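You operate a simulated robot arm through the tools that you are given. There is no shell and no other tool. Be economical: measure what you need, move in short steps, check, and stop when the job is done.

Carry out the task below with a simulated two-armed robot. There is one attempt and no reset: what you move stays moved.

JOB
Slide the loose cylinder and cube a hand's width towards the heap and sweep the table.
Fine: slide each straight on over the table without lifting; sweep the dust before them off with the hand broom and put it back; the other two pieces stay. Set down upright: hand broom. What is to be rubbed or washed off counts as gone when no trace of it is left.

The check looks at the end state, three seconds after you hand in, the way a careful person would. Anything else that was tipped, shoved, dropped, spilled or broken makes it a failure.

ROBOT AND FRAMES
Two 7-joint arms with fingered hands on one trunk, on a base that drives. Base frame: it is fixed to the floor where the robot stands at the start and does not move with it; the origin is under the middle of the robot, x ahead of it, y to its left, z up; the surface under the hand at the start is at about z = 790. Lengths are in mm, angles in rad, forces in N, time in s.
The left shoulder is at the start at [22, 125, 1438], the right one opposite. With the tool pointing down near the work surface each hand reaches from about 100 to 640 mm from the robot's upright axis, wherever it stands, measured 20 degrees to its own side. Places, roughly: dust on the table [500, 200, 800]. Payload 3.6 kg a hand.
The TCP of each hand is the grasp point between the finger pads, 34 mm short of the fingertips. In the tool frame z runs along the fingers and y along their closing line. Largest opening 116 mm; the body of the gripper starts 40 mm behind the TCP. The gripper is a hand of 5 fingers: y runs from the thumb to the fingers, the wrist lies at [-16, -160, -164] in the tool frame, and closing takes about 1.5 s.
Orientation is told as [roll, pitch, yaw] about the base's x, y, z axes, in that order, counted from this pose: with the fingers straight down and the wrist toward the robot, the tool's x, y and z point along [0, 1, 0], [1, 0, 0] and [0, 0, -1] of the base frame.

CONTROLS
- The arms move only by the tool send_rows. It takes "left_increments", "right_increments" or both (then of equal length, played together; a hand with none holds still); each is a list of rows, each a list of 6 numbers: the turn, a rotation vector about the tool's x, y, z in rad, then the shift along the tool's x, y, z in mm. In form: [[rx, ry, rz, x, y, z], ...]. A call has 1 to 8 rows; each row is the pose to reach, as a shift and turn from the pose commanded when the call began, along the tool's axes at that moment. "left_hand" and "right_hand" are, for a hand that has rows, the opening, from 0 (shut) to 1 (fully open), set as the call begins (left out, the last holds). Each row takes 0.2 s and may step no farther than 50 mm and 0.15 rad from the row before; otherwise, or with a gripper value out of range, the whole call is refused. Where a pose cannot be reached the arm comes as near as it can. A force on the tool above 40 N (or 10 N above the force at the start of the call, whichever is more), or a blocked arm, ends the call early, and 0.2 s more pass. Each finger travels about 153 mm/s and halts on what it meets, pressing with about 29 N; the grip force reading is that of the motor and also rises with nothing between the fingers. The clock runs only during rows and for 0.2 s after the last one: add rows that repeat a pose to give the fingers time. The reply holds the time, the measured pose of the TCP, the force on the tool along the base axes, the opening and the grip force, in the units named above and with some noise, with the torque about the TCP (base axes, N m) and any sound that the robot's microphone picked up.
- Cameras (640 x 400 px; columns grow to the right, rows downward): "scene" is now at [94.4, -23.4, 1593.4]; the picture's right is [-0.29, -0.96, 0.00], its down [-0.73, 0.22, -0.65] and it looks along [0.62, -0.19, -0.76] (base axes); focal length 274 px, centre (320, 200). "left" rides on the left gripper at [-69, -134, -110] in its tool frame; the picture's right is [-0.77, -0.19, 0.61], its down [0.59, -0.58, 0.57] and it looks along [0.25, 0.80, 0.55] (tool axes); focal length 256 px, centre (320, 200). "right" rides on the right gripper at [69, -134, -110] in its tool frame; the picture's right is [-0.77, 0.19, -0.61], its down [-0.59, -0.58, 0.56] and it looks along [-0.25, 0.79, 0.55] (tool axes); focal length 256 px, centre (320, 200). There is no depth. A picture from a camera that has moved, and an enlarged one, comes with that camera's place and axes in the base frame and with its lens. The place of the scene camera against the robot may be out by one fixed shift of up to 12 mm in any direction.
- capture(camera): a new picture of that camera. No time passes.
- raise_lower(by): slides the trunk up (or, below 0, down) by that many mm; the arms and the scene camera ride with it, the base frame stays. It gives what a move gives, with no picture.
- roll_base(legs): drives the robot by 1 to 6 legs, each [ahead, turn to the left] in mm and rad, along the robot's own axes; the way and the turn of a leg run together, so that a leg with both is an arc; at most 1500 mm and 3.142 rad a leg. The arms and the cameras ride along, it lands a little off, and it stops where it bumps. It gives what a move gives.
- move_fingers(index, middle, ring, little, thumb_bend, thumb_turn, hand): sets how far each is bent, from 0 (flat) to 1 (curled in); at 0.3 the hand is open as for a grip, at 0.7 the pads meet at the TCP. One left out holds its place. A second passes; each finger stops where it meets its share of the squeeze, and holds until it gets a number again. A gripper value or a shape takes the hand back. It gives what a move gives, with no picture; readings hold the bend of each and the force on index, middle, ring, little, thumb and palm. thumb_turn goes from beside the hand (0) to across from the fingers (1), as for a grip.
- hand_shape(shape, hand): the hand has 5 fingers and takes this shape, open, in about a second: jaw (thumb against the fingers, like two jaws); tri (thumb and two fingers); tip (a fingertip pinch); poke (one finger out to press); point (the index stretched); flat (the hand flat); cup (the hand cupped); fist (a fist). The gripper value then closes the fingers along that shape, each until it touches; the sizes above hold for jaw. It gives what a move gives, with no picture.
- head_to(pan, tilt): turns the head with the scene camera to pan (to the left, within 1.501 rad either way) and tilt (down, from -0.506 to 1.204), counted from straight ahead of the robot. It gives what a move gives.
- enlarge(camera, box): a new picture of the part [left, top, right, bottom] of that camera's present view, enlarged. No time passes.
- finish_job(): hands the job in; it is judged then, once.

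Work in short steps. Places have to be worked out from the pictures, the camera data and where the tool is seen: move nearer, look again, correct. Check each grasp and each placing, and mend what went wrong. You have 120 turns and 100 pictures in all, those below and enlarged ones among them. Open the grippers and draw the arms clear of the work before you hand the job in, unless the task says otherwise; then end with one line.

The tools are called after "Request:" as a command line: name --argument value ..., lists and objects as JSON in quotes. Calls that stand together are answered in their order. send_rows: Moves the arms, as the interface text tells. Its arguments: {"type":"object","properties":{"left_increments":{"type":"array","items":{"type":"array","items":{"type":"number"}}},"left_hand":{"type":"number"},"right_increments":{"type":"array","items":{"type":"array","items":{"type":"number"}}},"right_hand":{"type":"number"}},"required":[]} The other tools are called the same way: raise_lower (by) slides the trunk up or down; hand_shape (shape, hand) gives the hand a shape; move_fingers (index, middle, ring, little, thumb_bend, thumb_turn, hand) moves the fingers one by one; roll_base (legs) drives the base; head_to (pan, tilt) turns the head that bears the scene camera; capture (camera) takes a picture; enlarge (camera, box) takes an enlarged picture of a part of a camera's view; finish_job () hands the job in.

At the start:

```text
time: 0.0
left_position: [390.2, 239.6, 1168.1]
left_tcp_rot: [0.002, 0.0, 0.0]
left_force: [0.8, -1.0, 1.0]
left_wrist_torque: [0.01, -0.01, 0.02]
left_grip_width: 115.9
left_gripper_force: 0.0
left_shape: jaw
left_bend: [0.3, 0.3, 0.3, 0.3, 0.3, 0.97]
left_finger forces: [0.1, 0.1, 0.0, 0.0, 0.1, 0.1]
right_position: [558.3, -213.6, 1157.0]
right_tcp_rot: [0.0, 0.0, 0.001]
right_force: [-0.6, 0.1, 0.1]
right_wrist_torque: [-0.01, -0.01, -0.01]
right_grip_width: 115.7
right_gripper_force: 0.1
right_shape: jaw
right_bend: [0.3, 0.3, 0.3, 0.3, 0.3, 0.97]
right_finger forces: [0.0, 0.0, 0.0, 0.0, 0.0, 0.1]
trunk travel left (down, up): [-630.0, 132.0]
robot x, y, heading: [-0.7, 0.2, 0.003]
head pan, tilt: [-0.291, 0.86]
```

scene: 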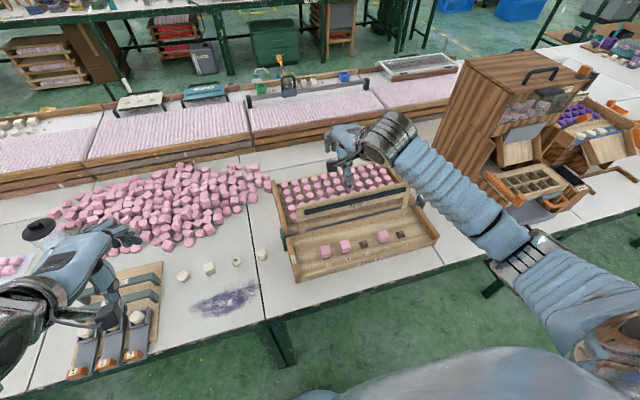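
right: 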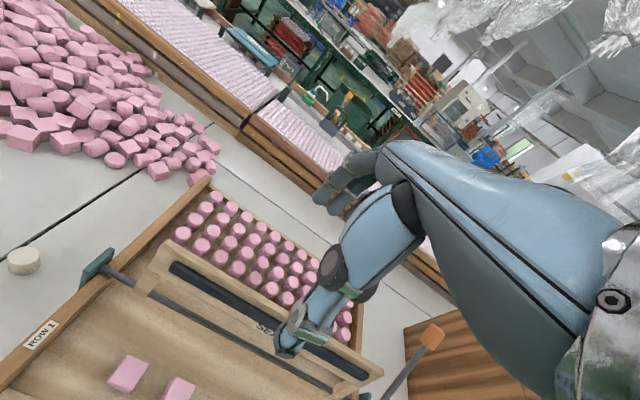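
left: 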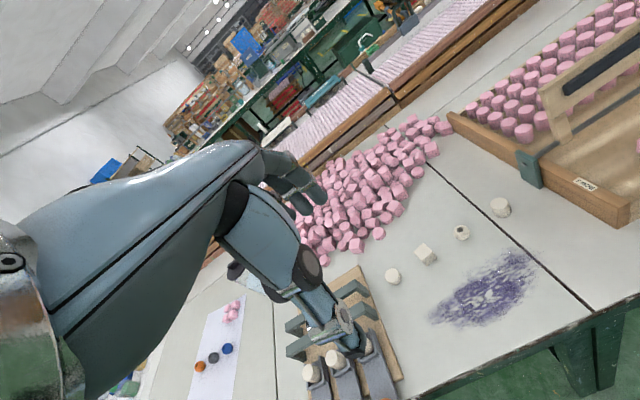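

The pictures show four loose white pieces in a row, with a purple dust patch nearer the robot. I'll turn the head to the work area and look closer.

Request:
head_to --pan 0.35 --tilt 0.95

Request:
capture --camera "scene"

Request:
enlarge --camera "left" --box '[340, 160, 600, 350]'

```text
time: 1.0
left_position: [390.3, 238.6, 1168.7]
left_tcp_rot: [0.0, 0.0, 0.001]
left_force: [0.0, -0.5, 0.1]
left_wrist_torque: [-0.02, -0.01, 0.0]
left_grip_width: 115.9
left_gripper_force: 0.1
left_shape: jaw
left_bend: [0.3, 0.3, 0.3, 0.3, 0.3, 0.97]
left_finger forces: [0.0, 0.1, 0.0, 0.0, 0.0, 0.0]
right_position: [557.8, -213.7, 1157.0]
right_tcp_rot: [-0.001, 0.001, 0.001]
right_force: [0.5, 1.0, -0.2]
right_wrist_torque: [0.01, -0.02, 0.0]
right_grip_width: 115.9
right_gripper_force: 0.0
right_shape: jaw
right_bend: [0.3, 0.3, 0.3, 0.3, 0.3, 0.97]
right_finger forces: [0.1, 0.0, 0.0, 0.0, 0.1, 0.0]
trunk travel left (down, up): [-630.0, 132.0]
robot x, y, heading: [3.3, 2.4, 0.005]
head pan, tilt: [0.351, 0.949]
```

```text
96 pictures are left
camera scene: at [88.4, 23.8, 1586.7], right [0.34, -0.94, 0.0], down [-0.76, -0.28, -0.58], along [0.55, 0.2, -0.81], focal length 274 px, centre (320, 200)
```

scene: 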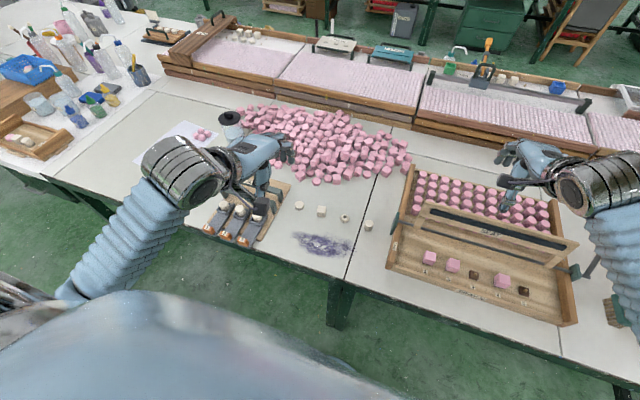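

```text
2.11 times, centred on (470, 255) of left
camera zoom: at [256.5, 169.3, 1278.8], right [-0.19, -0.77, -0.61], down [-0.58, 0.59, -0.57], along [0.8, 0.25, -0.55], focal length 539 px, centre (4, 84)
```

zoom: 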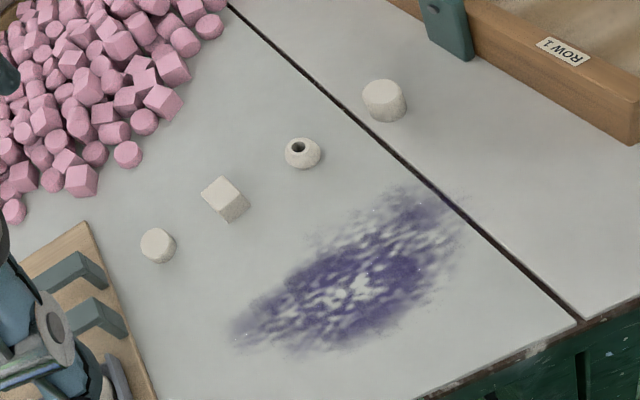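

I need to tell the pieces apart and find the hand broom. Enlarging parts of the scene.

Request:
enlarge --camera "scene" --box '[280, 180, 390, 250]'

Request:
enlarge --camera "scene" --box '[500, 200, 640, 340]'

Request:
enlarge --camera "scene" --box '[180, 90, 300, 250]'

```text
5.71 times, centred on (335, 215) of scene
camera zoom: at [88.4, 23.8, 1586.7], right [0.34, -0.94, 0.0], down [-0.76, -0.28, -0.58], along [0.55, 0.2, -0.81], focal length 1565 px, centre (234, 114)
```

zoom: 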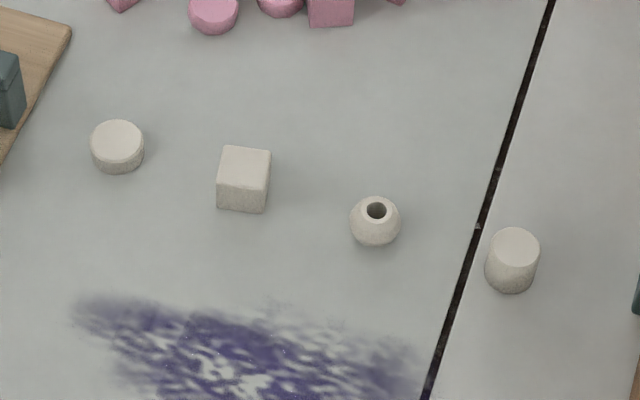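

```text
2.86 times, centred on (570, 270) of scene
camera zoom: at [88.4, 23.8, 1586.7], right [0.34, -0.94, 0.0], down [-0.76, -0.28, -0.58], along [0.55, 0.2, -0.81], focal length 782 px, centre (-394, 0)
```

zoom: 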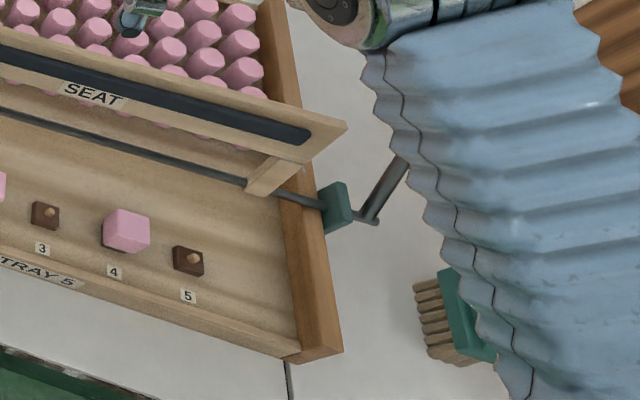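

```text
2.50 times, centred on (240, 170) of scene
camera zoom: at [88.4, 23.8, 1586.7], right [0.34, -0.94, 0.0], down [-0.76, -0.28, -0.58], along [0.55, 0.2, -0.81], focal length 685 px, centre (520, 275)
```

zoom: 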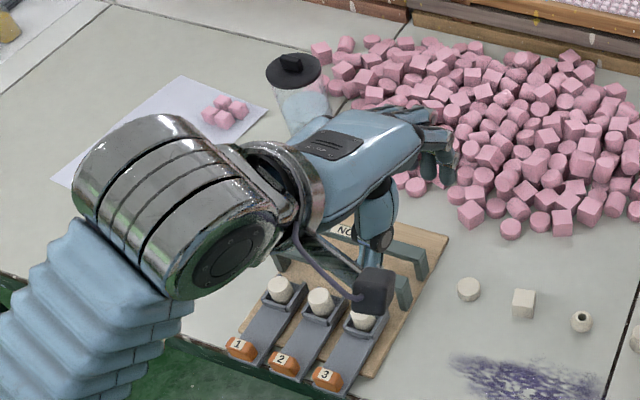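

The pieces are, from left: disc (573,276), cube (571,194), bead (575,111) and tall cylinder (570,26). The broom (green, with bristles) is under the right arm near (556,-652). I'll look down to see how near the table edge is to my body, and look towards the broom.

Request:
head_to --pan 0.0 --tilt 1.2

Request:
capture --camera "scene"

Request:
head_to --pan -0.95 --tilt 0.8

Request:
capture --camera "scene"

```text
time: 1.9
left_position: [389.4, 238.6, 1168.3]
left_tcp_rot: [-0.001, -0.001, -0.002]
left_force: [0.1, 0.0, 0.4]
left_wrist_torque: [0.01, -0.01, 0.03]
left_grip_width: 115.7
left_gripper_force: 0.0
left_shape: jaw
left_bend: [0.3, 0.3, 0.3, 0.3, 0.3, 0.97]
left_finger forces: [0.0, 0.0, 0.0, 0.0, 0.0, 0.0]
right_position: [559.2, -214.0, 1157.3]
right_tcp_rot: [-0.001, -0.001, 0.002]
right_force: [0.0, 0.6, -0.1]
right_wrist_torque: [0.01, -0.02, -0.01]
right_grip_width: 115.9
right_gripper_force: 0.3
right_shape: jaw
right_bend: [0.3, 0.3, 0.3, 0.3, 0.3, 0.97]
right_finger forces: [0.0, 0.1, 0.0, 0.0, 0.1, 0.0]
trunk travel left (down, up): [-630.0, 132.0]
robot x, y, heading: [0.0, -5.0, 0.004]
head pan, tilt: [0.0, 1.201]
```

```text
91 pictures are left
camera scene: at [76.1, -1.0, 1570.6], right [0.0, -1.0, 0.0], down [-0.93, 0.0, -0.36], along [0.36, 0.0, -0.93], focal length 274 px, centre (320, 200)
```

scene: 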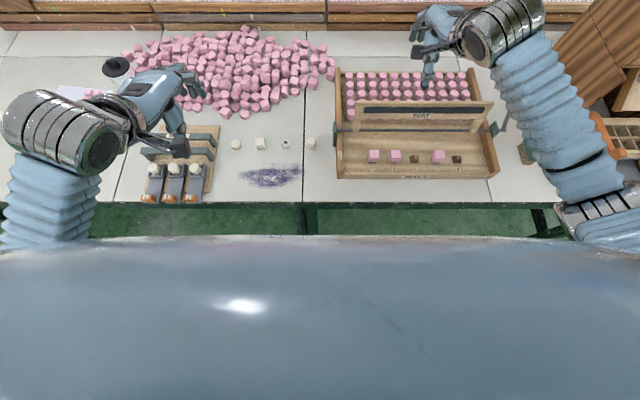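

```text
time: 3.1
left_position: [389.5, 239.5, 1169.1]
left_tcp_rot: [0.001, 0.002, 0.001]
left_force: [-0.1, 0.1, 0.5]
left_wrist_torque: [0.01, -0.04, -0.03]
left_grip_width: 115.8
left_gripper_force: 0.1
left_shape: jaw
left_bend: [0.3, 0.3, 0.3, 0.3, 0.3, 0.97]
left_finger forces: [0.0, 0.0, 0.1, 0.0, 0.0, 0.0]
right_position: [559.1, -214.9, 1156.7]
right_tcp_rot: [0.0, 0.0, 0.001]
right_force: [0.4, 0.1, 0.3]
right_wrist_torque: [0.02, 0.01, -0.03]
right_grip_width: 115.7
right_gripper_force: 0.1
right_shape: jaw
right_bend: [0.3, 0.3, 0.3, 0.3, 0.3, 0.97]
right_finger forces: [0.0, 0.0, 0.0, 0.0, 0.0, 0.1]
trunk travel left (down, up): [-630.0, 132.0]
robot x, y, heading: [-1.8, -1.4, -0.006]
head pan, tilt: [-0.949, 0.799]
```

```text
90 pictures are left
camera scene: at [67.1, -66.6, 1598.2], right [-0.81, -0.58, 0.0], down [-0.42, 0.58, -0.7], along [0.41, -0.57, -0.72], focal length 274 px, centre (320, 200)
```

scene: 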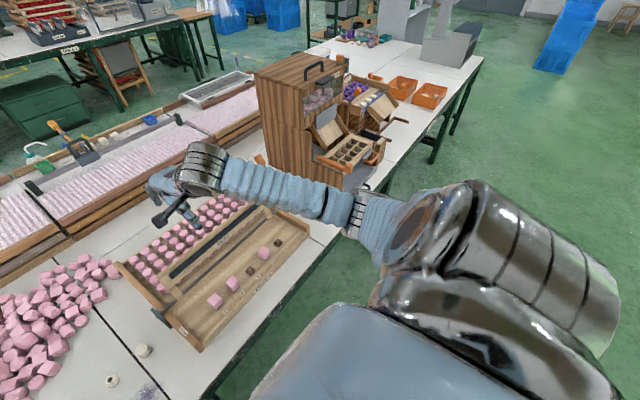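

The table edge is at x≈365 and the row of pieces at x≈572. I'll raise the right hand clear so I can lower the trunk for reach, and bring the left hand high over the cube.

Request:
send_rows --left_increments '[[0, 0, 0, -9, 36, 10], [0, 0, 0, -18, 72, 20], [0, 0, 0, -27, 108, 30], [0, 0, 0, -36, 144, 40], [0, 0, 0, -45, 170, 45]]' --right_increments '[[0, 0, 0, 0, -30, -30], [0, 0, 0, 0, -60, -60], [0, 0, 0, 0, -90, -90], [0, 0, 0, 0, -120, -120], [0, 0, 0, 0, -150, -150]]'

Request:
raise_lower --by -150

Request:
head_to --pan 0.2 --tilt 0.85

Request:
capture --camera "scene"

Request:
capture --camera "left"

```text
time: 4.3
left_position: [563.1, 192.1, 1121.1]
left_tcp_rot: [0.0, 0.001, -0.002]
left_force: [1.1, -0.3, -0.3]
left_wrist_torque: [0.0, 0.02, -0.02]
left_grip_width: 115.6
left_gripper_force: 0.1
left_shape: jaw
left_bend: [0.3, 0.3, 0.3, 0.3, 0.3, 0.97]
left_finger forces: [0.0, 0.0, 0.0, 0.1, 0.0, 0.0]
right_position: [427.3, -218.4, 1308.2]
right_tcp_rot: [0.002, 0.004, 0.001]
right_force: [0.5, -0.1, 0.3]
right_wrist_torque: [0.03, 0.01, -0.01]
right_grip_width: 115.8
right_gripper_force: 0.0
right_shape: jaw
right_bend: [0.3, 0.3, 0.3, 0.3, 0.3, 0.97]
right_finger forces: [0.0, 0.1, 0.0, 0.1, 0.0, 0.0]
right hand out of reach, approached as far as the arm can: row 5
trunk travel left (down, up): [-630.0, 132.0]
robot x, y, heading: [1.9, -1.3, -0.004]
head pan, tilt: [-0.949, 0.799]
```

```text
time: 6.0
left_position: [560.8, 194.4, 973.9]
left_tcp_rot: [0.0, 0.001, -0.001]
left_force: [0.5, -0.2, 0.3]
left_wrist_torque: [0.03, -0.02, 0.04]
left_grip_width: 116.0
left_gripper_force: 0.0
left_shape: jaw
left_bend: [0.3, 0.3, 0.3, 0.3, 0.3, 0.97]
left_finger forces: [0.0, 0.0, 0.0, 0.1, 0.0, 0.0]
right_position: [432.1, -217.2, 1146.7]
right_tcp_rot: [-0.001, 0.029, 0.002]
right_force: [0.2, 0.7, 0.2]
right_wrist_torque: [0.01, -0.01, 0.01]
right_grip_width: 115.9
right_gripper_force: 0.1
right_shape: jaw
right_bend: [0.3, 0.3, 0.3, 0.3, 0.3, 0.97]
right_finger forces: [0.0, 0.0, 0.1, 0.0, 0.0, 0.1]
trunk travel left (down, up): [-480.0, 282.0]
robot x, y, heading: [-1.7, 1.0, -0.002]
head pan, tilt: [-0.949, 0.799]
```

```text
time: 7.4
left_position: [560.0, 194.4, 972.2]
left_tcp_rot: [0.0, 0.001, 0.001]
left_force: [-0.2, -0.1, 0.2]
left_wrist_torque: [0.0, 0.0, -0.01]
left_grip_width: 115.8
left_gripper_force: 0.1
left_shape: jaw
left_bend: [0.3, 0.3, 0.3, 0.3, 0.3, 0.97]
left_finger forces: [0.0, 0.0, 0.0, 0.0, 0.0, 0.0]
right_position: [432.8, -218.4, 1147.1]
right_tcp_rot: [0.0, 0.03, 0.001]
right_force: [0.0, 0.4, -0.4]
right_wrist_torque: [-0.05, 0.0, 0.01]
right_grip_width: 115.9
right_gripper_force: 0.0
right_shape: jaw
right_bend: [0.3, 0.3, 0.3, 0.3, 0.3, 0.97]
right_finger forces: [0.0, 0.1, 0.0, 0.1, 0.0, 0.0]
trunk travel left (down, up): [-480.0, 282.0]
robot x, y, heading: [-0.6, 0.0, 0.001]
head pan, tilt: [0.201, 0.85]
```

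```text
89 pictures are left
camera scene: at [110.1, 14.3, 1443.6], right [0.2, -0.98, 0.0], down [-0.74, -0.15, -0.66], along [0.65, 0.13, -0.75], focal length 274 px, centre (320, 200)
```

scene: 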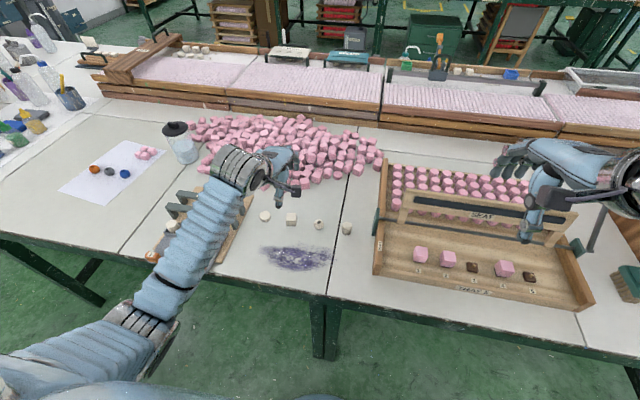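

```text
88 pictures are left
camera left: at [426.5, 124.2, 1083.7], right [-0.19, -0.77, -0.61], down [-0.58, 0.59, -0.57], along [0.8, 0.25, -0.55], focal length 256 px, centre (320, 200)
```

left: 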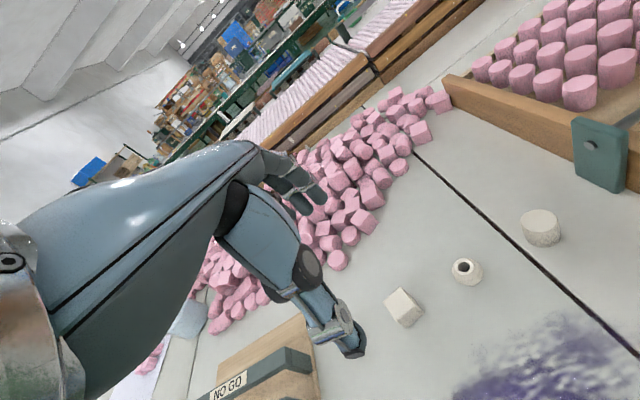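

The left camera gives a better fix on the cube; I'll enlarge it.

Request:
enlarge --camera "left" --box '[320, 180, 600, 380]'

```text
2.00 times, centred on (460, 280) of left
camera zoom: at [426.5, 124.2, 1083.7], right [-0.19, -0.77, -0.61], down [-0.58, 0.59, -0.57], along [0.8, 0.25, -0.55], focal length 512 px, centre (40, 40)
```

zoom: 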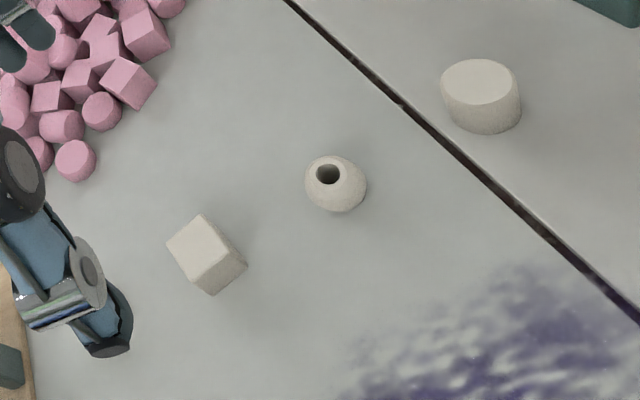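

Cube: about 29 mm, centre ≈(561,192), yaw ≈ +12°. I'll yaw the hand to match, half-close to ~58 mm, and come down to just above it.

Request:
send_rows --left_increments '[[0, 0, -0.1, -1, 0, 10], [0, 0, -0.2, -2, 1, 30], [0, 0, -0.2, -2, 1, 70], [0, 0, -0.2, -2, 1, 100], [0, 0, -0.2, -2, 1, 100]]' --left_hand 0.5

Request:
capture --camera "left"

Request:
enlarge --camera "scene" --box '[220, 130, 380, 240]'

```text
time: 8.6
left_position: [562.3, 191.3, 874.0]
left_tcp_rot: [-0.002, -0.001, 0.2]
left_force: [0.6, 0.1, -0.1]
left_wrist_torque: [-0.02, 0.02, -0.05]
left_grip_width: 58.3
left_gripper_force: 0.0
left_shape: jaw
left_bend: [0.4, 0.45, 0.61, 0.6, 0.64, 1.0]
left_finger forces: [0.0, 0.0, 0.1, 0.0, 0.1, 0.0]
right_position: [432.4, -218.3, 1147.9]
right_tcp_rot: [0.0, 0.03, 0.0]
right_force: [-1.0, 0.7, -0.6]
right_wrist_torque: [0.0, 0.0, -0.01]
right_grip_width: 115.8
right_gripper_force: 0.0
right_shape: jaw
right_bend: [0.3, 0.3, 0.3, 0.3, 0.3, 0.97]
right_finger forces: [0.0, 0.1, 0.1, 0.1, 0.1, 0.1]
trunk travel left (down, up): [-480.0, 282.0]
robot x, y, heading: [0.1, -0.8, -0.001]
head pan, tilt: [0.201, 0.85]
```

```text
86 pictures are left
camera left: at [444.2, 96.7, 983.9], right [-0.03, -0.79, -0.61], down [-0.68, 0.46, -0.57], along [0.73, 0.4, -0.55], focal length 256 px, centre (320, 200)
```

left: 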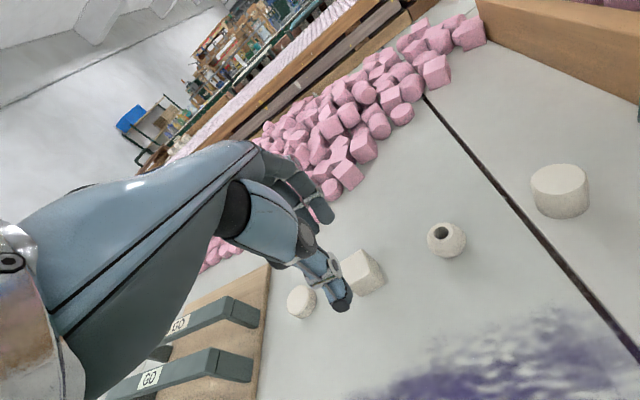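

```text
3.64 times, centred on (300, 185) of scene
camera zoom: at [110.0, 14.4, 1443.6], right [0.2, -0.98, 0.0], down [-0.74, -0.15, -0.66], along [0.65, 0.13, -0.75], focal length 996 px, centre (393, 254)
```

zoom: 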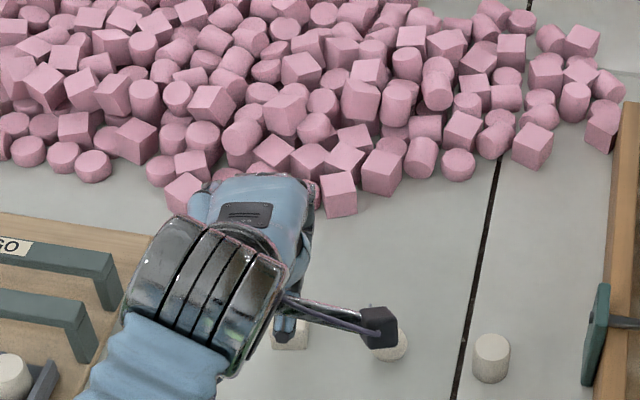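

The thumb sits behind the cube and the fingers beyond; the cube centre looks ≈(561,187). I'll shift slightly right and descend with fingertips about 8 mm off the table.

Request:
send_rows --left_increments '[[0, 0, 0, -4, -1, 10], [0, 0, 0, -4, -1, 20], [0, 0, 0, -4, -1, 30], [0, 0, 0, -4, -1, 38], [0, 0, 0, -4, -1, 38]]'

Request:
enlarge --camera "left" --box '[230, 200, 430, 325]'

```text
time: 9.8
left_position: [561.5, 187.7, 836.2]
left_tcp_rot: [-0.001, -0.001, 0.201]
left_force: [0.1, 0.1, -0.6]
left_wrist_torque: [0.01, -0.01, -0.02]
left_grip_width: 58.4
left_gripper_force: 0.2
left_shape: jaw
left_bend: [0.4, 0.45, 0.61, 0.6, 0.64, 1.0]
left_finger forces: [0.1, 0.0, 0.1, 0.0, 0.0, 0.0]
right_position: [432.7, -218.2, 1147.4]
right_tcp_rot: [0.0, 0.031, 0.002]
right_force: [-0.5, -0.3, 0.3]
right_wrist_torque: [-0.02, -0.02, -0.03]
right_grip_width: 115.9
right_gripper_force: 0.0
right_shape: jaw
right_bend: [0.3, 0.3, 0.3, 0.3, 0.3, 0.97]
right_finger forces: [0.0, 0.1, 0.0, 0.0, 0.1, 0.0]
trunk travel left (down, up): [-480.0, 282.0]
robot x, y, heading: [2.0, 0.3, 0.002]
head pan, tilt: [0.201, 0.85]
```

```text
3.20 times, centred on (330, 262) of left
camera zoom: at [444.0, 92.7, 946.0], right [-0.03, -0.79, -0.61], down [-0.68, 0.46, -0.56], along [0.73, 0.4, -0.55], focal length 819 px, centre (288, 0)
```

zoom: 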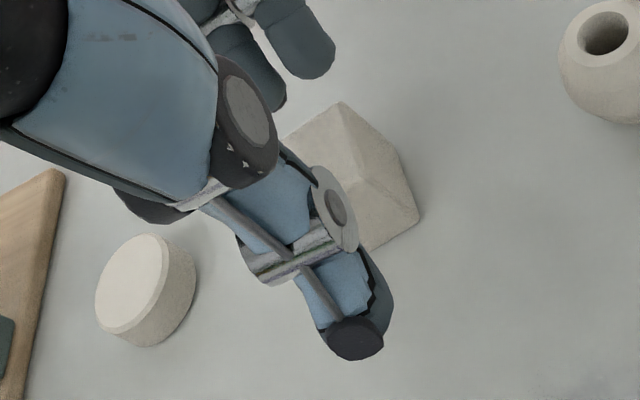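

The cube is at (562,187) and well centred between thumb and fingers. I'll close on it while standing still.

Request:
send_rows --left_increments '[[0, 0, 0, 0, 0, 0], [0, 0, 0, 0, 0, 0], [0, 0, 0, 0, 0, 0], [0, 0, 0, 0, 0, 0]]' --left_hand 0.25

Request:
enlarge --camera "left" --box '[230, 200, 430, 325]'

```text
time: 10.8
left_position: [562.2, 188.4, 836.8]
left_tcp_rot: [0.0, 0.0, 0.2]
left_force: [0.2, -0.3, 0.0]
left_wrist_torque: [0.05, 0.0, 0.02]
left_grip_width: 29.7
left_gripper_force: 0.1
left_shape: jaw
left_bend: [0.53, 0.56, 0.68, 0.67, 0.7, 1.0]
left_finger forces: [0.1, 0.0, 0.1, 0.0, 0.0, 0.1]
right_position: [432.7, -218.3, 1146.8]
right_tcp_rot: [0.002, 0.028, 0.001]
right_force: [0.9, -0.1, 1.2]
right_wrist_torque: [0.02, -0.02, -0.01]
right_grip_width: 115.7
right_gripper_force: 0.0
right_shape: jaw
right_bend: [0.3, 0.3, 0.3, 0.3, 0.3, 0.97]
right_finger forces: [0.0, 0.0, 0.0, 0.0, 0.0, 0.0]
trunk travel left (down, up): [-480.0, 282.0]
robot x, y, heading: [-1.7, 2.4, -0.005]
head pan, tilt: [0.201, 0.85]
```

```text
3.20 times, centred on (330, 262) of left
camera zoom: at [444.1, 92.8, 946.2], right [-0.03, -0.79, -0.61], down [-0.68, 0.46, -0.57], along [0.73, 0.4, -0.55], focal length 819 px, centre (288, 0)
```

zoom: 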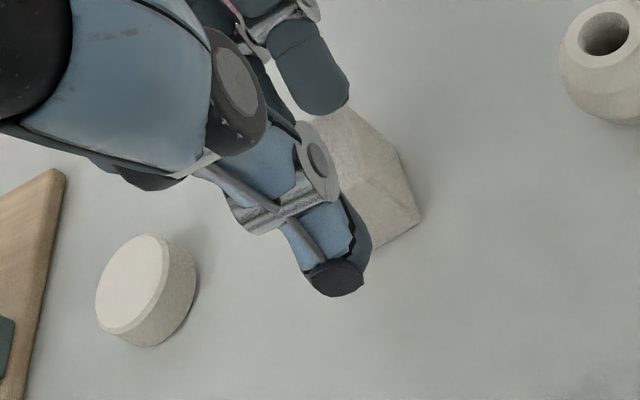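

The cage is snug at 29.7 mm with no force yet. I'll close a little further for a light grip.

Request:
send_rows --left_increments '[[0, 0, 0, 0, 0, 0], [0, 0, 0, 0, 0, 0], [0, 0, 0, 0, 0, 0]]' --left_hand 0.21

Request:
enlarge --camera "left" --box '[230, 200, 430, 325]'

```text
time: 11.6
left_position: [562.4, 187.9, 835.4]
left_tcp_rot: [-0.003, -0.001, 0.2]
left_force: [-0.5, -0.2, 0.2]
left_wrist_torque: [0.02, -0.02, -0.04]
left_grip_width: 24.4
left_gripper_force: 0.1
left_shape: jaw
left_bend: [0.56, 0.58, 0.69, 0.67, 0.7, 1.0]
left_finger forces: [0.1, 0.0, 0.0, 0.0, 0.0, 0.0]
right_position: [432.0, -218.9, 1147.3]
right_tcp_rot: [0.001, 0.03, 0.002]
right_force: [0.5, 0.8, -0.1]
right_wrist_torque: [0.0, -0.03, 0.0]
right_grip_width: 115.7
right_gripper_force: 0.0
right_shape: jaw
right_bend: [0.3, 0.3, 0.3, 0.3, 0.3, 0.97]
right_finger forces: [0.0, 0.1, 0.0, 0.0, 0.1, 0.1]
trunk travel left (down, up): [-480.0, 282.0]
robot x, y, heading: [-2.8, -0.8, 0.001]
head pan, tilt: [0.201, 0.85]
```

```text
3.20 times, centred on (330, 262) of left
camera zoom: at [444.1, 92.8, 946.2], right [-0.03, -0.79, -0.61], down [-0.68, 0.46, -0.57], along [0.73, 0.4, -0.55], focal length 819 px, centre (288, 0)
```

zoom: 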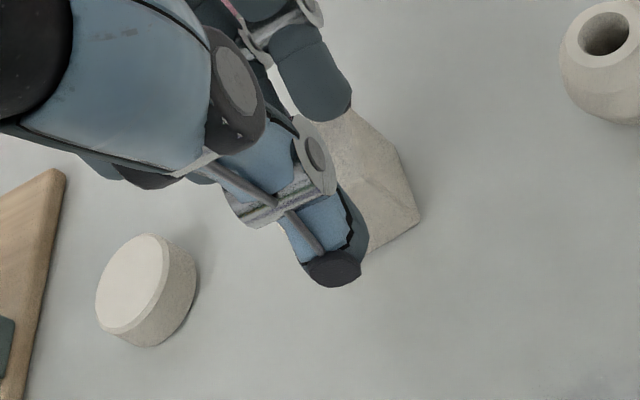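

Still free at 24 mm; closing further in a small step.

Request:
send_rows --left_increments '[[0, 0, 0, 0, 0, 0], [0, 0, 0, 0, 0, 0], [0, 0, 0, 0, 0, 0]]' --left_hand 0.16

Request:
enlarge --camera "left" --box '[280, 200, 380, 262]'

```text
time: 12.4
left_position: [561.2, 187.9, 834.8]
left_tcp_rot: [0.0, -0.001, 0.2]
left_force: [0.9, 0.6, 0.4]
left_wrist_torque: [0.01, -0.01, -0.04]
left_grip_width: 18.9
left_gripper_force: 0.0
left_shape: jaw
left_bend: [0.59, 0.61, 0.69, 0.68, 0.69, 1.0]
left_finger forces: [0.0, 0.0, 0.0, 0.1, 0.0, 0.0]
right_position: [432.3, -219.0, 1147.0]
right_tcp_rot: [-0.001, 0.028, 0.003]
right_force: [-0.1, 0.0, -1.3]
right_wrist_torque: [0.0, -0.01, -0.01]
right_grip_width: 116.0
right_gripper_force: 0.1
right_shape: jaw
right_bend: [0.3, 0.3, 0.3, 0.3, 0.3, 0.97]
right_finger forces: [0.0, 0.0, 0.1, 0.1, 0.0, 0.0]
trunk travel left (down, up): [-480.0, 282.0]
robot x, y, heading: [2.4, -0.7, 0.001]
head pan, tilt: [0.201, 0.85]
```

```text
6.40 times, centred on (330, 231) of left
camera zoom: at [444.1, 92.8, 946.2], right [-0.03, -0.79, -0.61], down [-0.68, 0.46, -0.57], along [0.73, 0.4, -0.55], focal length 1638 px, centre (256, 2)
```

zoom: 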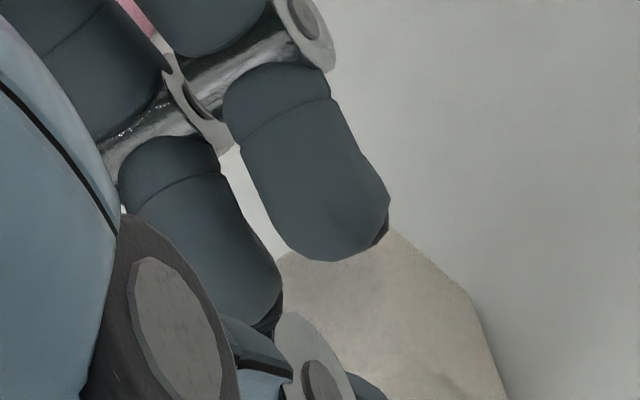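

Still no contact at 19 mm, so the fingers may be passing above the cube. I'll reopen, lower until the tips nearly touch the table, and look from the scene camera too.

Request:
send_rows --left_increments '[[0, 0, 0, 0, 0, 0], [0, 0, 0, 0, 0, 0], [0, 0, 0, 0, 0, 4], [0, 0, 0, 0, 0, 7], [0, 0, 0, 0, 0, 10]]' --left_hand 0.5

Request:
enlarge --camera "left" --box '[230, 200, 430, 325]'

Request:
enlarge --camera "scene" --box '[250, 170, 330, 220]'

```text
time: 13.6
left_position: [562.9, 188.3, 825.8]
left_tcp_rot: [-0.001, -0.001, 0.202]
left_force: [0.4, 0.2, 0.2]
left_wrist_torque: [-0.01, -0.01, -0.02]
left_grip_width: 58.3
left_gripper_force: 0.1
left_shape: jaw
left_bend: [0.4, 0.45, 0.62, 0.6, 0.64, 1.0]
left_finger forces: [0.1, 0.6, 0.0, 0.1, 0.0, 0.0]
right_position: [431.4, -218.6, 1147.2]
right_tcp_rot: [0.0, 0.029, 0.003]
right_force: [-0.5, 0.9, -0.3]
right_wrist_torque: [-0.03, 0.03, -0.04]
right_grip_width: 116.0
right_gripper_force: 0.0
right_shape: jaw
right_bend: [0.3, 0.3, 0.3, 0.3, 0.3, 0.97]
right_finger forces: [0.0, 0.0, 0.0, 0.0, 0.1, 0.1]
trunk travel left (down, up): [-480.0, 282.0]
robot x, y, heading: [-0.6, 3.6, 0.002]
head pan, tilt: [0.201, 0.85]
```

```text
3.20 times, centred on (330, 262) of left
camera zoom: at [443.8, 92.7, 936.1], right [-0.03, -0.79, -0.61], down [-0.68, 0.46, -0.57], along [0.73, 0.4, -0.55], focal length 819 px, centre (288, 0)
```

zoom: 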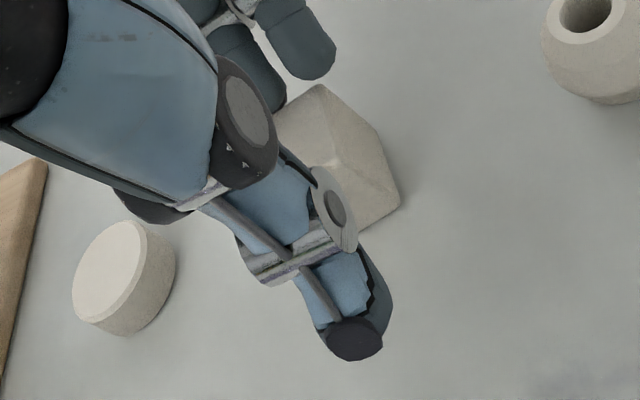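

```text
8.00 times, centred on (290, 195) of scene
camera zoom: at [109.9, 14.2, 1443.6], right [0.2, -0.98, 0.0], down [-0.74, -0.15, -0.66], along [0.65, 0.13, -0.75], focal length 2191 px, centre (560, 240)
```

zoom: 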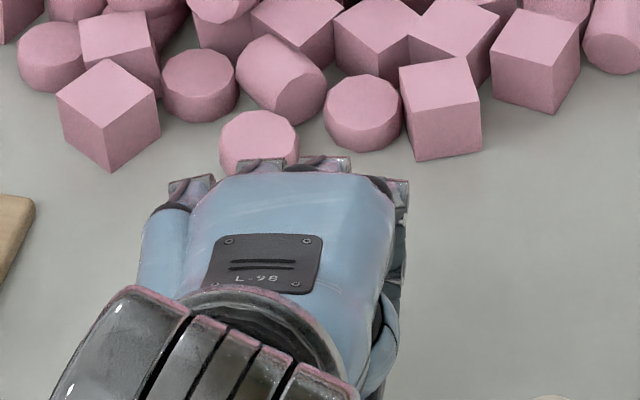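

Tips are now about at the table. I'll close again and watch the finger forces.

Request:
send_rows --left_increments '[[0, 0, 0, 0, 0, 0], [0, 0, 0, 0, 0, 0], [0, 0, 0, 0, 0, 0], [0, 0, 0, 0, 0, 0]]' --left_hand 0.2

Request:
enlarge --camera "left" --box '[230, 200, 430, 325]'

```text
time: 14.6
left_position: [561.9, 187.4, 825.2]
left_tcp_rot: [-0.001, -0.001, 0.202]
left_force: [0.3, 0.9, -0.1]
left_wrist_torque: [0.02, 0.02, 0.0]
left_grip_width: 23.5
left_gripper_force: 0.1
left_shape: jaw
left_bend: [0.56, 0.59, 0.69, 0.67, 0.7, 1.0]
left_finger forces: [0.1, 0.0, 0.0, 0.0, 0.0, 0.1]
right_position: [433.5, -218.6, 1147.1]
right_tcp_rot: [0.001, 0.029, 0.001]
right_force: [-0.5, -1.1, 0.9]
right_wrist_torque: [-0.01, 0.0, -0.03]
right_grip_width: 115.8
right_gripper_force: 0.1
right_shape: jaw
right_bend: [0.3, 0.3, 0.3, 0.3, 0.3, 0.97]
right_finger forces: [0.0, 0.1, 0.0, 0.0, 0.0, 0.0]
trunk travel left (down, up): [-480.0, 282.0]
robot x, y, heading: [-3.6, -2.5, -0.005]
head pan, tilt: [0.201, 0.85]
```

```text
3.20 times, centred on (330, 262) of left
camera zoom: at [443.8, 92.7, 935.9], right [-0.03, -0.79, -0.61], down [-0.68, 0.46, -0.57], along [0.73, 0.4, -0.55], focal length 819 px, centre (288, 0)
```

zoom: 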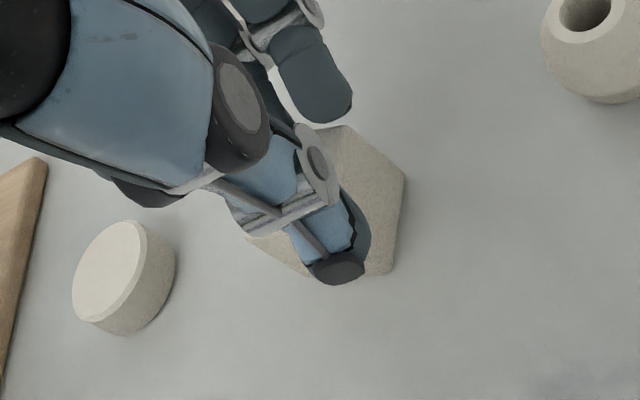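

The cube has shifted a bit. I'll open and lift straight up to look at it properly.

Request:
send_rows --left_increments '[[0, 0, 0, 0, 0, 0], [0, 0, 0, 0, 0, 0], [0, 0, 0, 0, 0, 0], [0, 0, 0, 0, 0, -20], [0, 0, 0, 0, 0, -50], [0, 0, 0, 0, 0, -90]]' --left_hand 0.6

Request:
enlarge --camera "left" --box '[270, 190, 510, 340]'

Request:
enlarge --camera "scene" --box '[240, 160, 360, 240]'

```text
time: 16.0
left_position: [560.1, 187.7, 914.4]
left_tcp_rot: [0.0, 0.002, 0.201]
left_force: [-0.1, 0.3, 0.2]
left_wrist_torque: [0.04, -0.01, -0.05]
left_grip_width: 69.3
left_gripper_force: 0.1
left_shape: jaw
left_bend: [0.37, 0.41, 0.57, 0.56, 0.6, 0.99]
left_finger forces: [0.1, 0.0, 0.1, 0.0, 0.1, 0.0]
right_position: [431.9, -218.7, 1147.3]
right_tcp_rot: [-0.001, 0.031, 0.002]
right_force: [0.5, -0.5, -1.0]
right_wrist_torque: [0.0, -0.03, -0.03]
right_grip_width: 115.7
right_gripper_force: 0.1
right_shape: jaw
right_bend: [0.3, 0.3, 0.3, 0.3, 0.3, 0.97]
right_finger forces: [0.0, 0.0, 0.1, 0.1, 0.0, 0.1]
trunk travel left (down, up): [-480.0, 282.0]
robot x, y, heading: [-3.0, 0.9, 0.0]
head pan, tilt: [0.201, 0.85]
```

```text
2.67 times, centred on (390, 265) of left
camera zoom: at [443.2, 93.0, 1025.5], right [-0.03, -0.79, -0.61], down [-0.68, 0.46, -0.56], along [0.73, 0.4, -0.55], focal length 683 px, centre (133, 27)
```

zoom: 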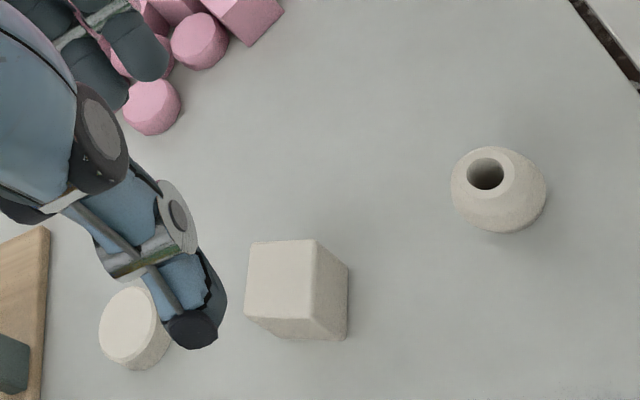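

```text
5.00 times, centred on (300, 200) of scene
camera zoom: at [109.9, 14.1, 1443.6], right [0.2, -0.98, 0.0], down [-0.74, -0.15, -0.66], along [0.65, 0.13, -0.75], focal length 1369 px, centre (420, 200)
```

zoom: 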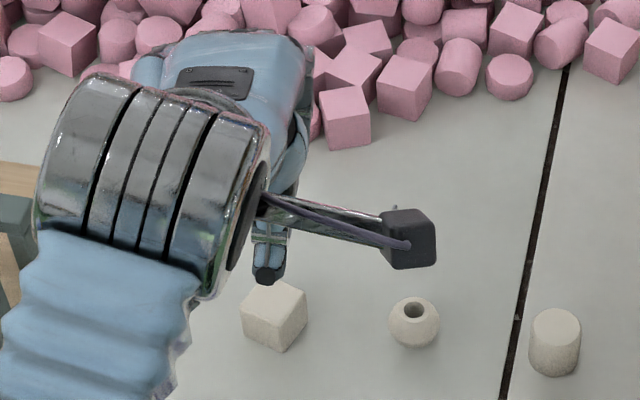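

The cube is now at about (554,187), pushed ~8 mm back and turned to about −17°: the thumb rides higher than the fingers, so a grip doesn't suit. Instead I'll use the flat hand as an upright paddle and push from behind with the backs of the fingers. Raising, flattening and pitching the hand first.

Request:
send_rows --left_increments '[[0, 0, 0, 0, -30, -35], [0.12, 0, 0, 0, -60, -70], [0.24, 0, 0, 0, -90, -90], [0.36, 0, 0, 0, -110, -90], [0.48, 0, 0, 0, -110, -90], [0.6, 0, 0, 0, -110, -90]]'

Request:
hand_shape --hand "left" --shape "flat"

Request:
capture --camera "left"

Request:
capture --camera "scene"

```text
time: 17.6
left_position: [467.4, 208.4, 999.2]
left_tcp_rot: [0.074, 0.57, 0.285]
left_force: [0.7, 0.4, -0.5]
left_wrist_torque: [-0.02, -0.01, -0.02]
left_grip_width: 69.5
left_gripper_force: 0.0
left_shape: jaw
left_bend: [0.37, 0.41, 0.57, 0.56, 0.6, 0.99]
left_finger forces: [0.1, 0.0, 0.1, 0.1, 0.1, 0.0]
left hand out of reach, approached as far as the arm can: row 6
right_position: [433.6, -217.1, 1146.6]
right_tcp_rot: [-0.001, 0.028, 0.003]
right_force: [-0.2, 0.2, 0.2]
right_wrist_torque: [0.0, -0.03, -0.01]
right_grip_width: 115.7
right_gripper_force: 0.1
right_shape: jaw
right_bend: [0.3, 0.3, 0.3, 0.3, 0.3, 0.97]
right_finger forces: [0.0, 0.1, 0.1, 0.0, 0.0, 0.1]
trunk travel left (down, up): [-480.0, 282.0]
robot x, y, heading: [3.1, 0.2, 0.001]
head pan, tilt: [0.201, 0.85]
stopped in row 6 (left hand): the arm was blocked; the commanded pose is now the measured one
```

```text
time: 18.5
left_position: [466.6, 208.0, 999.6]
left_tcp_rot: [0.075, 0.574, 0.284]
left_force: [0.1, -0.2, -0.2]
left_wrist_torque: [-0.02, 0.02, -0.01]
left_grip_width: 107.8
left_gripper_force: 0.0
left_shape: flat
left_bend: [0.0, 0.0, 0.0, 0.0, 0.75, 0.0]
left_finger forces: [0.0, 0.0, 0.0, 0.1, 0.0, 0.0]
right_position: [433.9, -218.3, 1146.8]
right_tcp_rot: [0.001, 0.03, 0.003]
right_force: [0.4, -0.3, -0.1]
right_wrist_torque: [0.01, 0.0, -0.01]
right_grip_width: 115.6
right_gripper_force: 0.2
right_shape: jaw
right_bend: [0.3, 0.3, 0.3, 0.3, 0.3, 0.97]
right_finger forces: [0.0, 0.0, 0.0, 0.1, 0.0, 0.0]
trunk travel left (down, up): [-480.0, 282.0]
robot x, y, heading: [3.5, -0.1, -0.001]
head pan, tilt: [0.201, 0.85]
```

```text
75 pictures are left
camera left: at [435.1, 117.2, 1160.5], right [-0.3, -0.84, -0.46], down [-0.91, 0.39, -0.12], along [0.28, 0.38, -0.88], focal length 256 px, centre (320, 200)
```

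left: 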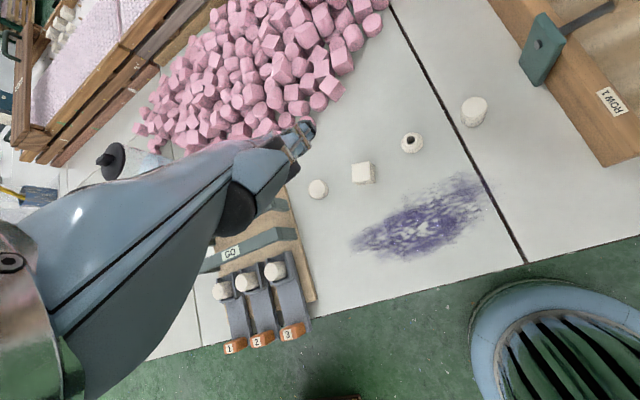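

```text
74 pictures are left
camera scene: at [110.2, 14.4, 1443.6], right [0.2, -0.98, 0.0], down [-0.74, -0.15, -0.66], along [0.65, 0.13, -0.75], focal length 274 px, centre (320, 200)
```

scene: 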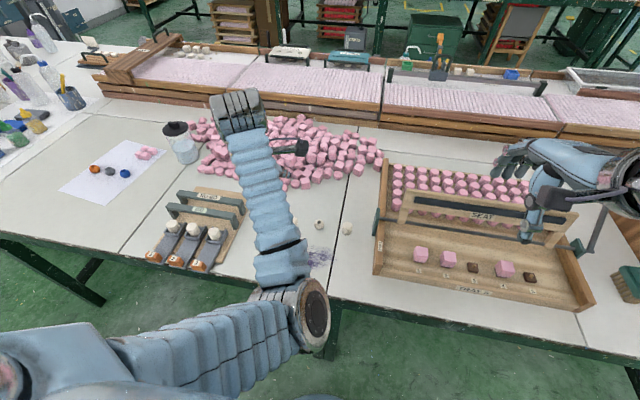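

The flat hand is now nearly vertical (pitch limited to 0.57), with tips estimated around (548,180,996). I'll bring it down behind the cube, still high, and look again.

Request:
send_rows --left_increments '[[0, 0, 0, 3, 6, 36], [0, 0, 0, 7, 12, 72], [0, 0, 0, 10, 17, 109], [0, 0, 0, 10, 17, 109]]'

Request:
capture --camera "left"

Request:
enlarge --camera "scene" --box '[200, 100, 400, 260]'

```text
time: 19.4
left_position: [435.5, 279.1, 926.9]
left_tcp_rot: [0.206, 0.481, 0.395]
left_force: [1.2, 0.4, 1.1]
left_wrist_torque: [-0.03, 0.0, -0.01]
left_grip_width: 108.0
left_gripper_force: 0.0
left_shape: flat
left_bend: [0.0, 0.0, 0.0, 0.0, 0.75, 0.0]
left_finger forces: [0.0, 0.1, 0.0, 0.0, 0.0, 0.0]
right_position: [432.9, -218.6, 1146.2]
right_tcp_rot: [0.001, 0.029, 0.003]
right_force: [0.1, -0.4, 0.3]
right_wrist_torque: [0.0, 0.01, 0.0]
right_grip_width: 115.7
right_gripper_force: 0.1
right_shape: jaw
right_bend: [0.3, 0.3, 0.3, 0.3, 0.3, 0.97]
right_finger forces: [0.1, 0.0, 0.0, 0.2, 0.0, 0.0]
trunk travel left (down, up): [-480.0, 282.0]
robot x, y, heading: [-1.1, -1.9, 0.0]
head pan, tilt: [0.201, 0.85]
stopped in row 4 (left hand): the arm was blocked; the commanded pose is now the measured one
```

```text
73 pictures are left
camera left: at [400.9, 167.2, 1071.9], right [-0.24, -0.78, -0.58], down [-0.92, 0.37, -0.12], along [0.3, 0.51, -0.8], focal length 256 px, centre (320, 200)
```

left: 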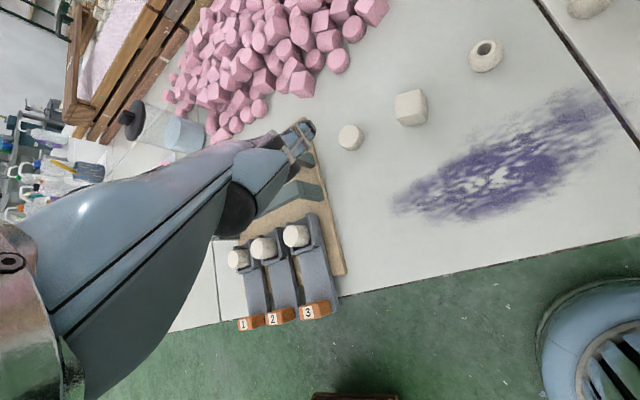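

```text
2.50 times, centred on (300, 180) of scene
camera zoom: at [110.3, 14.4, 1443.6], right [0.2, -0.98, 0.0], down [-0.74, -0.15, -0.66], along [0.65, 0.13, -0.75], focal length 685 px, centre (370, 250)
```

zoom: 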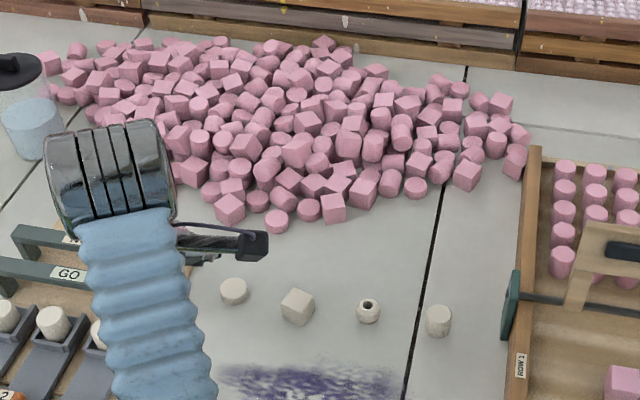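

The arm hit wrist limits and swung left, so I'm giving up the steep pitch. With the jaw open and the tool upright, the fingertips already point down, so their backs can push; I'll return to that pose behind the cube, up high.

Request:
send_rows --left_increments '[[-0.124, -0.038, 0.035, -16, -14, -30], [-0.248, -0.077, 0.07, -38, -22, -38], [-0.373, -0.115, 0.106, -60, -31, -44], [-0.497, -0.154, 0.141, -79, -41, -50], [-0.497, -0.154, 0.141, -79, -41, -50]]'

Request:
hand_shape --hand "left" --shape "jaw"

Request:
capture --camera "left"

```text
time: 20.2
left_position: [471.9, 284.7, 1010.8]
left_tcp_rot: [0.212, 0.05, 0.294]
left_force: [0.8, 0.5, -0.5]
left_wrist_torque: [-0.01, 0.0, -0.02]
left_grip_width: 0.0
left_gripper_force: 0.0
left_shape: flat
left_bend: [0.0, 0.0, 0.0, 0.0, 0.75, 0.0]
left_finger forces: [0.0, 0.0, 0.1, 0.0, 0.0, 0.0]
right_position: [434.2, -219.0, 1148.0]
right_tcp_rot: [0.001, 0.031, 0.006]
right_force: [-0.5, -0.4, -0.3]
right_wrist_torque: [0.02, -0.02, 0.05]
right_grip_width: 115.7
right_gripper_force: 0.1
right_shape: jaw
right_bend: [0.3, 0.3, 0.3, 0.3, 0.3, 0.97]
right_finger forces: [0.0, 0.0, 0.0, 0.0, 0.0, 0.0]
trunk travel left (down, up): [-480.0, 282.0]
robot x, y, heading: [4.5, 0.4, 0.002]
head pan, tilt: [0.201, 0.85]
stopped in row 3 (left hand): the arm was blocked; the commanded pose is now the measured one
```

```text
time: 21.1
left_position: [472.4, 284.3, 1011.0]
left_tcp_rot: [0.21, 0.048, 0.293]
left_force: [-0.2, 0.0, -0.3]
left_wrist_torque: [-0.03, 0.0, -0.02]
left_grip_width: 116.0
left_gripper_force: 0.1
left_shape: jaw
left_bend: [0.3, 0.3, 0.3, 0.3, 0.3, 0.97]
left_finger forces: [0.1, 0.1, 0.1, 0.0, 0.0, 0.0]
right_position: [433.1, -217.1, 1147.0]
right_tcp_rot: [-0.003, 0.03, 0.004]
right_force: [-0.7, 0.4, -0.1]
right_wrist_torque: [0.01, 0.01, 0.05]
right_grip_width: 116.0
right_gripper_force: 0.1
right_shape: jaw
right_bend: [0.3, 0.3, 0.3, 0.3, 0.3, 0.97]
right_finger forces: [0.0, 0.0, 0.0, 0.0, 0.0, 0.0]
trunk travel left (down, up): [-480.0, 282.0]
robot x, y, heading: [2.3, 1.0, 0.002]
head pan, tilt: [0.201, 0.85]
```

```text
71 pictures are left
camera left: at [374.6, 159.9, 1111.0], right [-0.03, -0.66, -0.75], down [-0.77, 0.49, -0.4], along [0.63, 0.56, -0.53], focal length 256 px, centre (320, 200)
```

left: 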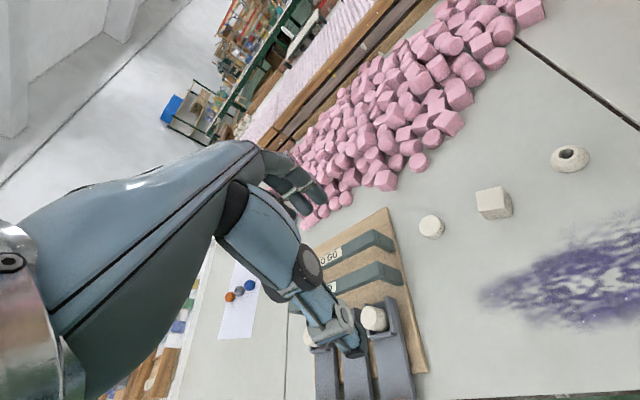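

The arm is still blocked, probably by a joint limit with the trunk low. I'll raise the trunk back (the hand rises with it) and then straighten the hand.

Request:
raise_lower --by 100

Request:
send_rows --left_increments '[[-0.03, -0.1, 0.05, -15, 20, 0], [-0.05, -0.2, 0.09, -30, 40, 0], [-0.05, -0.2, 0.09, -45, 60, 0], [-0.05, -0.2, 0.09, -60, 70, 0]]'

Request:
head_to --pan 0.4 --tilt 1.0

Request:
capture --camera "scene"

```text
time: 22.4
left_position: [471.2, 283.4, 1109.9]
left_tcp_rot: [0.209, 0.05, 0.294]
left_force: [-0.5, -0.2, 0.2]
left_wrist_torque: [-0.02, 0.0, 0.0]
left_grip_width: 115.8
left_gripper_force: 0.1
left_shape: jaw
left_bend: [0.3, 0.3, 0.3, 0.3, 0.3, 0.97]
left_finger forces: [0.0, 0.0, 0.0, 0.1, 0.1, 0.0]
right_position: [432.7, -218.4, 1247.3]
right_tcp_rot: [-0.002, 0.032, 0.003]
right_force: [0.3, 0.8, 0.7]
right_wrist_torque: [-0.04, 0.0, -0.05]
right_grip_width: 116.0
right_gripper_force: 0.1
right_shape: jaw
right_bend: [0.3, 0.3, 0.3, 0.3, 0.3, 0.97]
right_finger forces: [0.0, 0.1, 0.0, 0.0, 0.0, 0.1]
trunk travel left (down, up): [-580.0, 182.0]
robot x, y, heading: [-0.3, -0.7, 0.008]
head pan, tilt: [0.201, 0.85]
```

```text
time: 23.4
left_position: [555.1, 248.0, 1095.7]
left_tcp_rot: [0.004, 0.009, 0.2]
left_force: [0.0, -0.1, -0.4]
left_wrist_torque: [-0.01, 0.01, -0.02]
left_grip_width: 115.6
left_gripper_force: 0.1
left_shape: jaw
left_bend: [0.3, 0.3, 0.3, 0.3, 0.3, 0.97]
left_finger forces: [0.0, 0.0, 0.0, 0.0, 0.0, 0.0]
right_position: [433.2, -218.1, 1246.5]
right_tcp_rot: [-0.001, 0.03, 0.002]
right_force: [-0.1, 0.3, -0.4]
right_wrist_torque: [0.01, 0.02, -0.01]
right_grip_width: 115.8
right_gripper_force: 0.0
right_shape: jaw
right_bend: [0.3, 0.3, 0.3, 0.3, 0.3, 0.97]
right_finger forces: [0.0, 0.0, 0.0, 0.0, 0.0, 0.1]
trunk travel left (down, up): [-580.0, 182.0]
robot x, y, heading: [-0.4, -1.0, 0.001]
head pan, tilt: [0.201, 0.85]
```

```text
time: 24.1
left_position: [554.6, 248.9, 1095.1]
left_tcp_rot: [0.005, 0.01, 0.199]
left_force: [0.0, -0.7, -0.4]
left_wrist_torque: [-0.02, 0.02, 0.0]
left_grip_width: 115.8
left_gripper_force: 0.0
left_shape: jaw
left_bend: [0.3, 0.3, 0.3, 0.3, 0.3, 0.97]
left_finger forces: [0.1, 0.0, 0.1, 0.0, 0.0, 0.1]
right_position: [433.4, -217.9, 1247.2]
right_tcp_rot: [0.001, 0.03, 0.006]
right_force: [-0.4, 0.4, -0.8]
right_wrist_torque: [-0.02, -0.01, -0.01]
right_grip_width: 115.9
right_gripper_force: 0.0
right_shape: jaw
right_bend: [0.3, 0.3, 0.3, 0.3, 0.3, 0.97]
right_finger forces: [0.0, 0.0, 0.0, 0.0, 0.0, 0.0]
trunk travel left (down, up): [-580.0, 182.0]
robot x, y, heading: [-3.3, -2.3, 0.003]
head pan, tilt: [0.4, 1.0]
```

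```text
70 pictures are left
camera scene: at [86.7, 25.9, 1533.0], right [0.39, -0.92, 0.0], down [-0.77, -0.33, -0.54], along [0.5, 0.21, -0.84], focal length 274 px, centre (320, 200)
```

scene: 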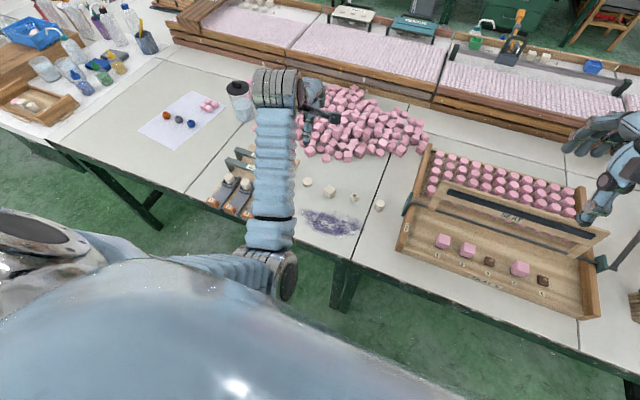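

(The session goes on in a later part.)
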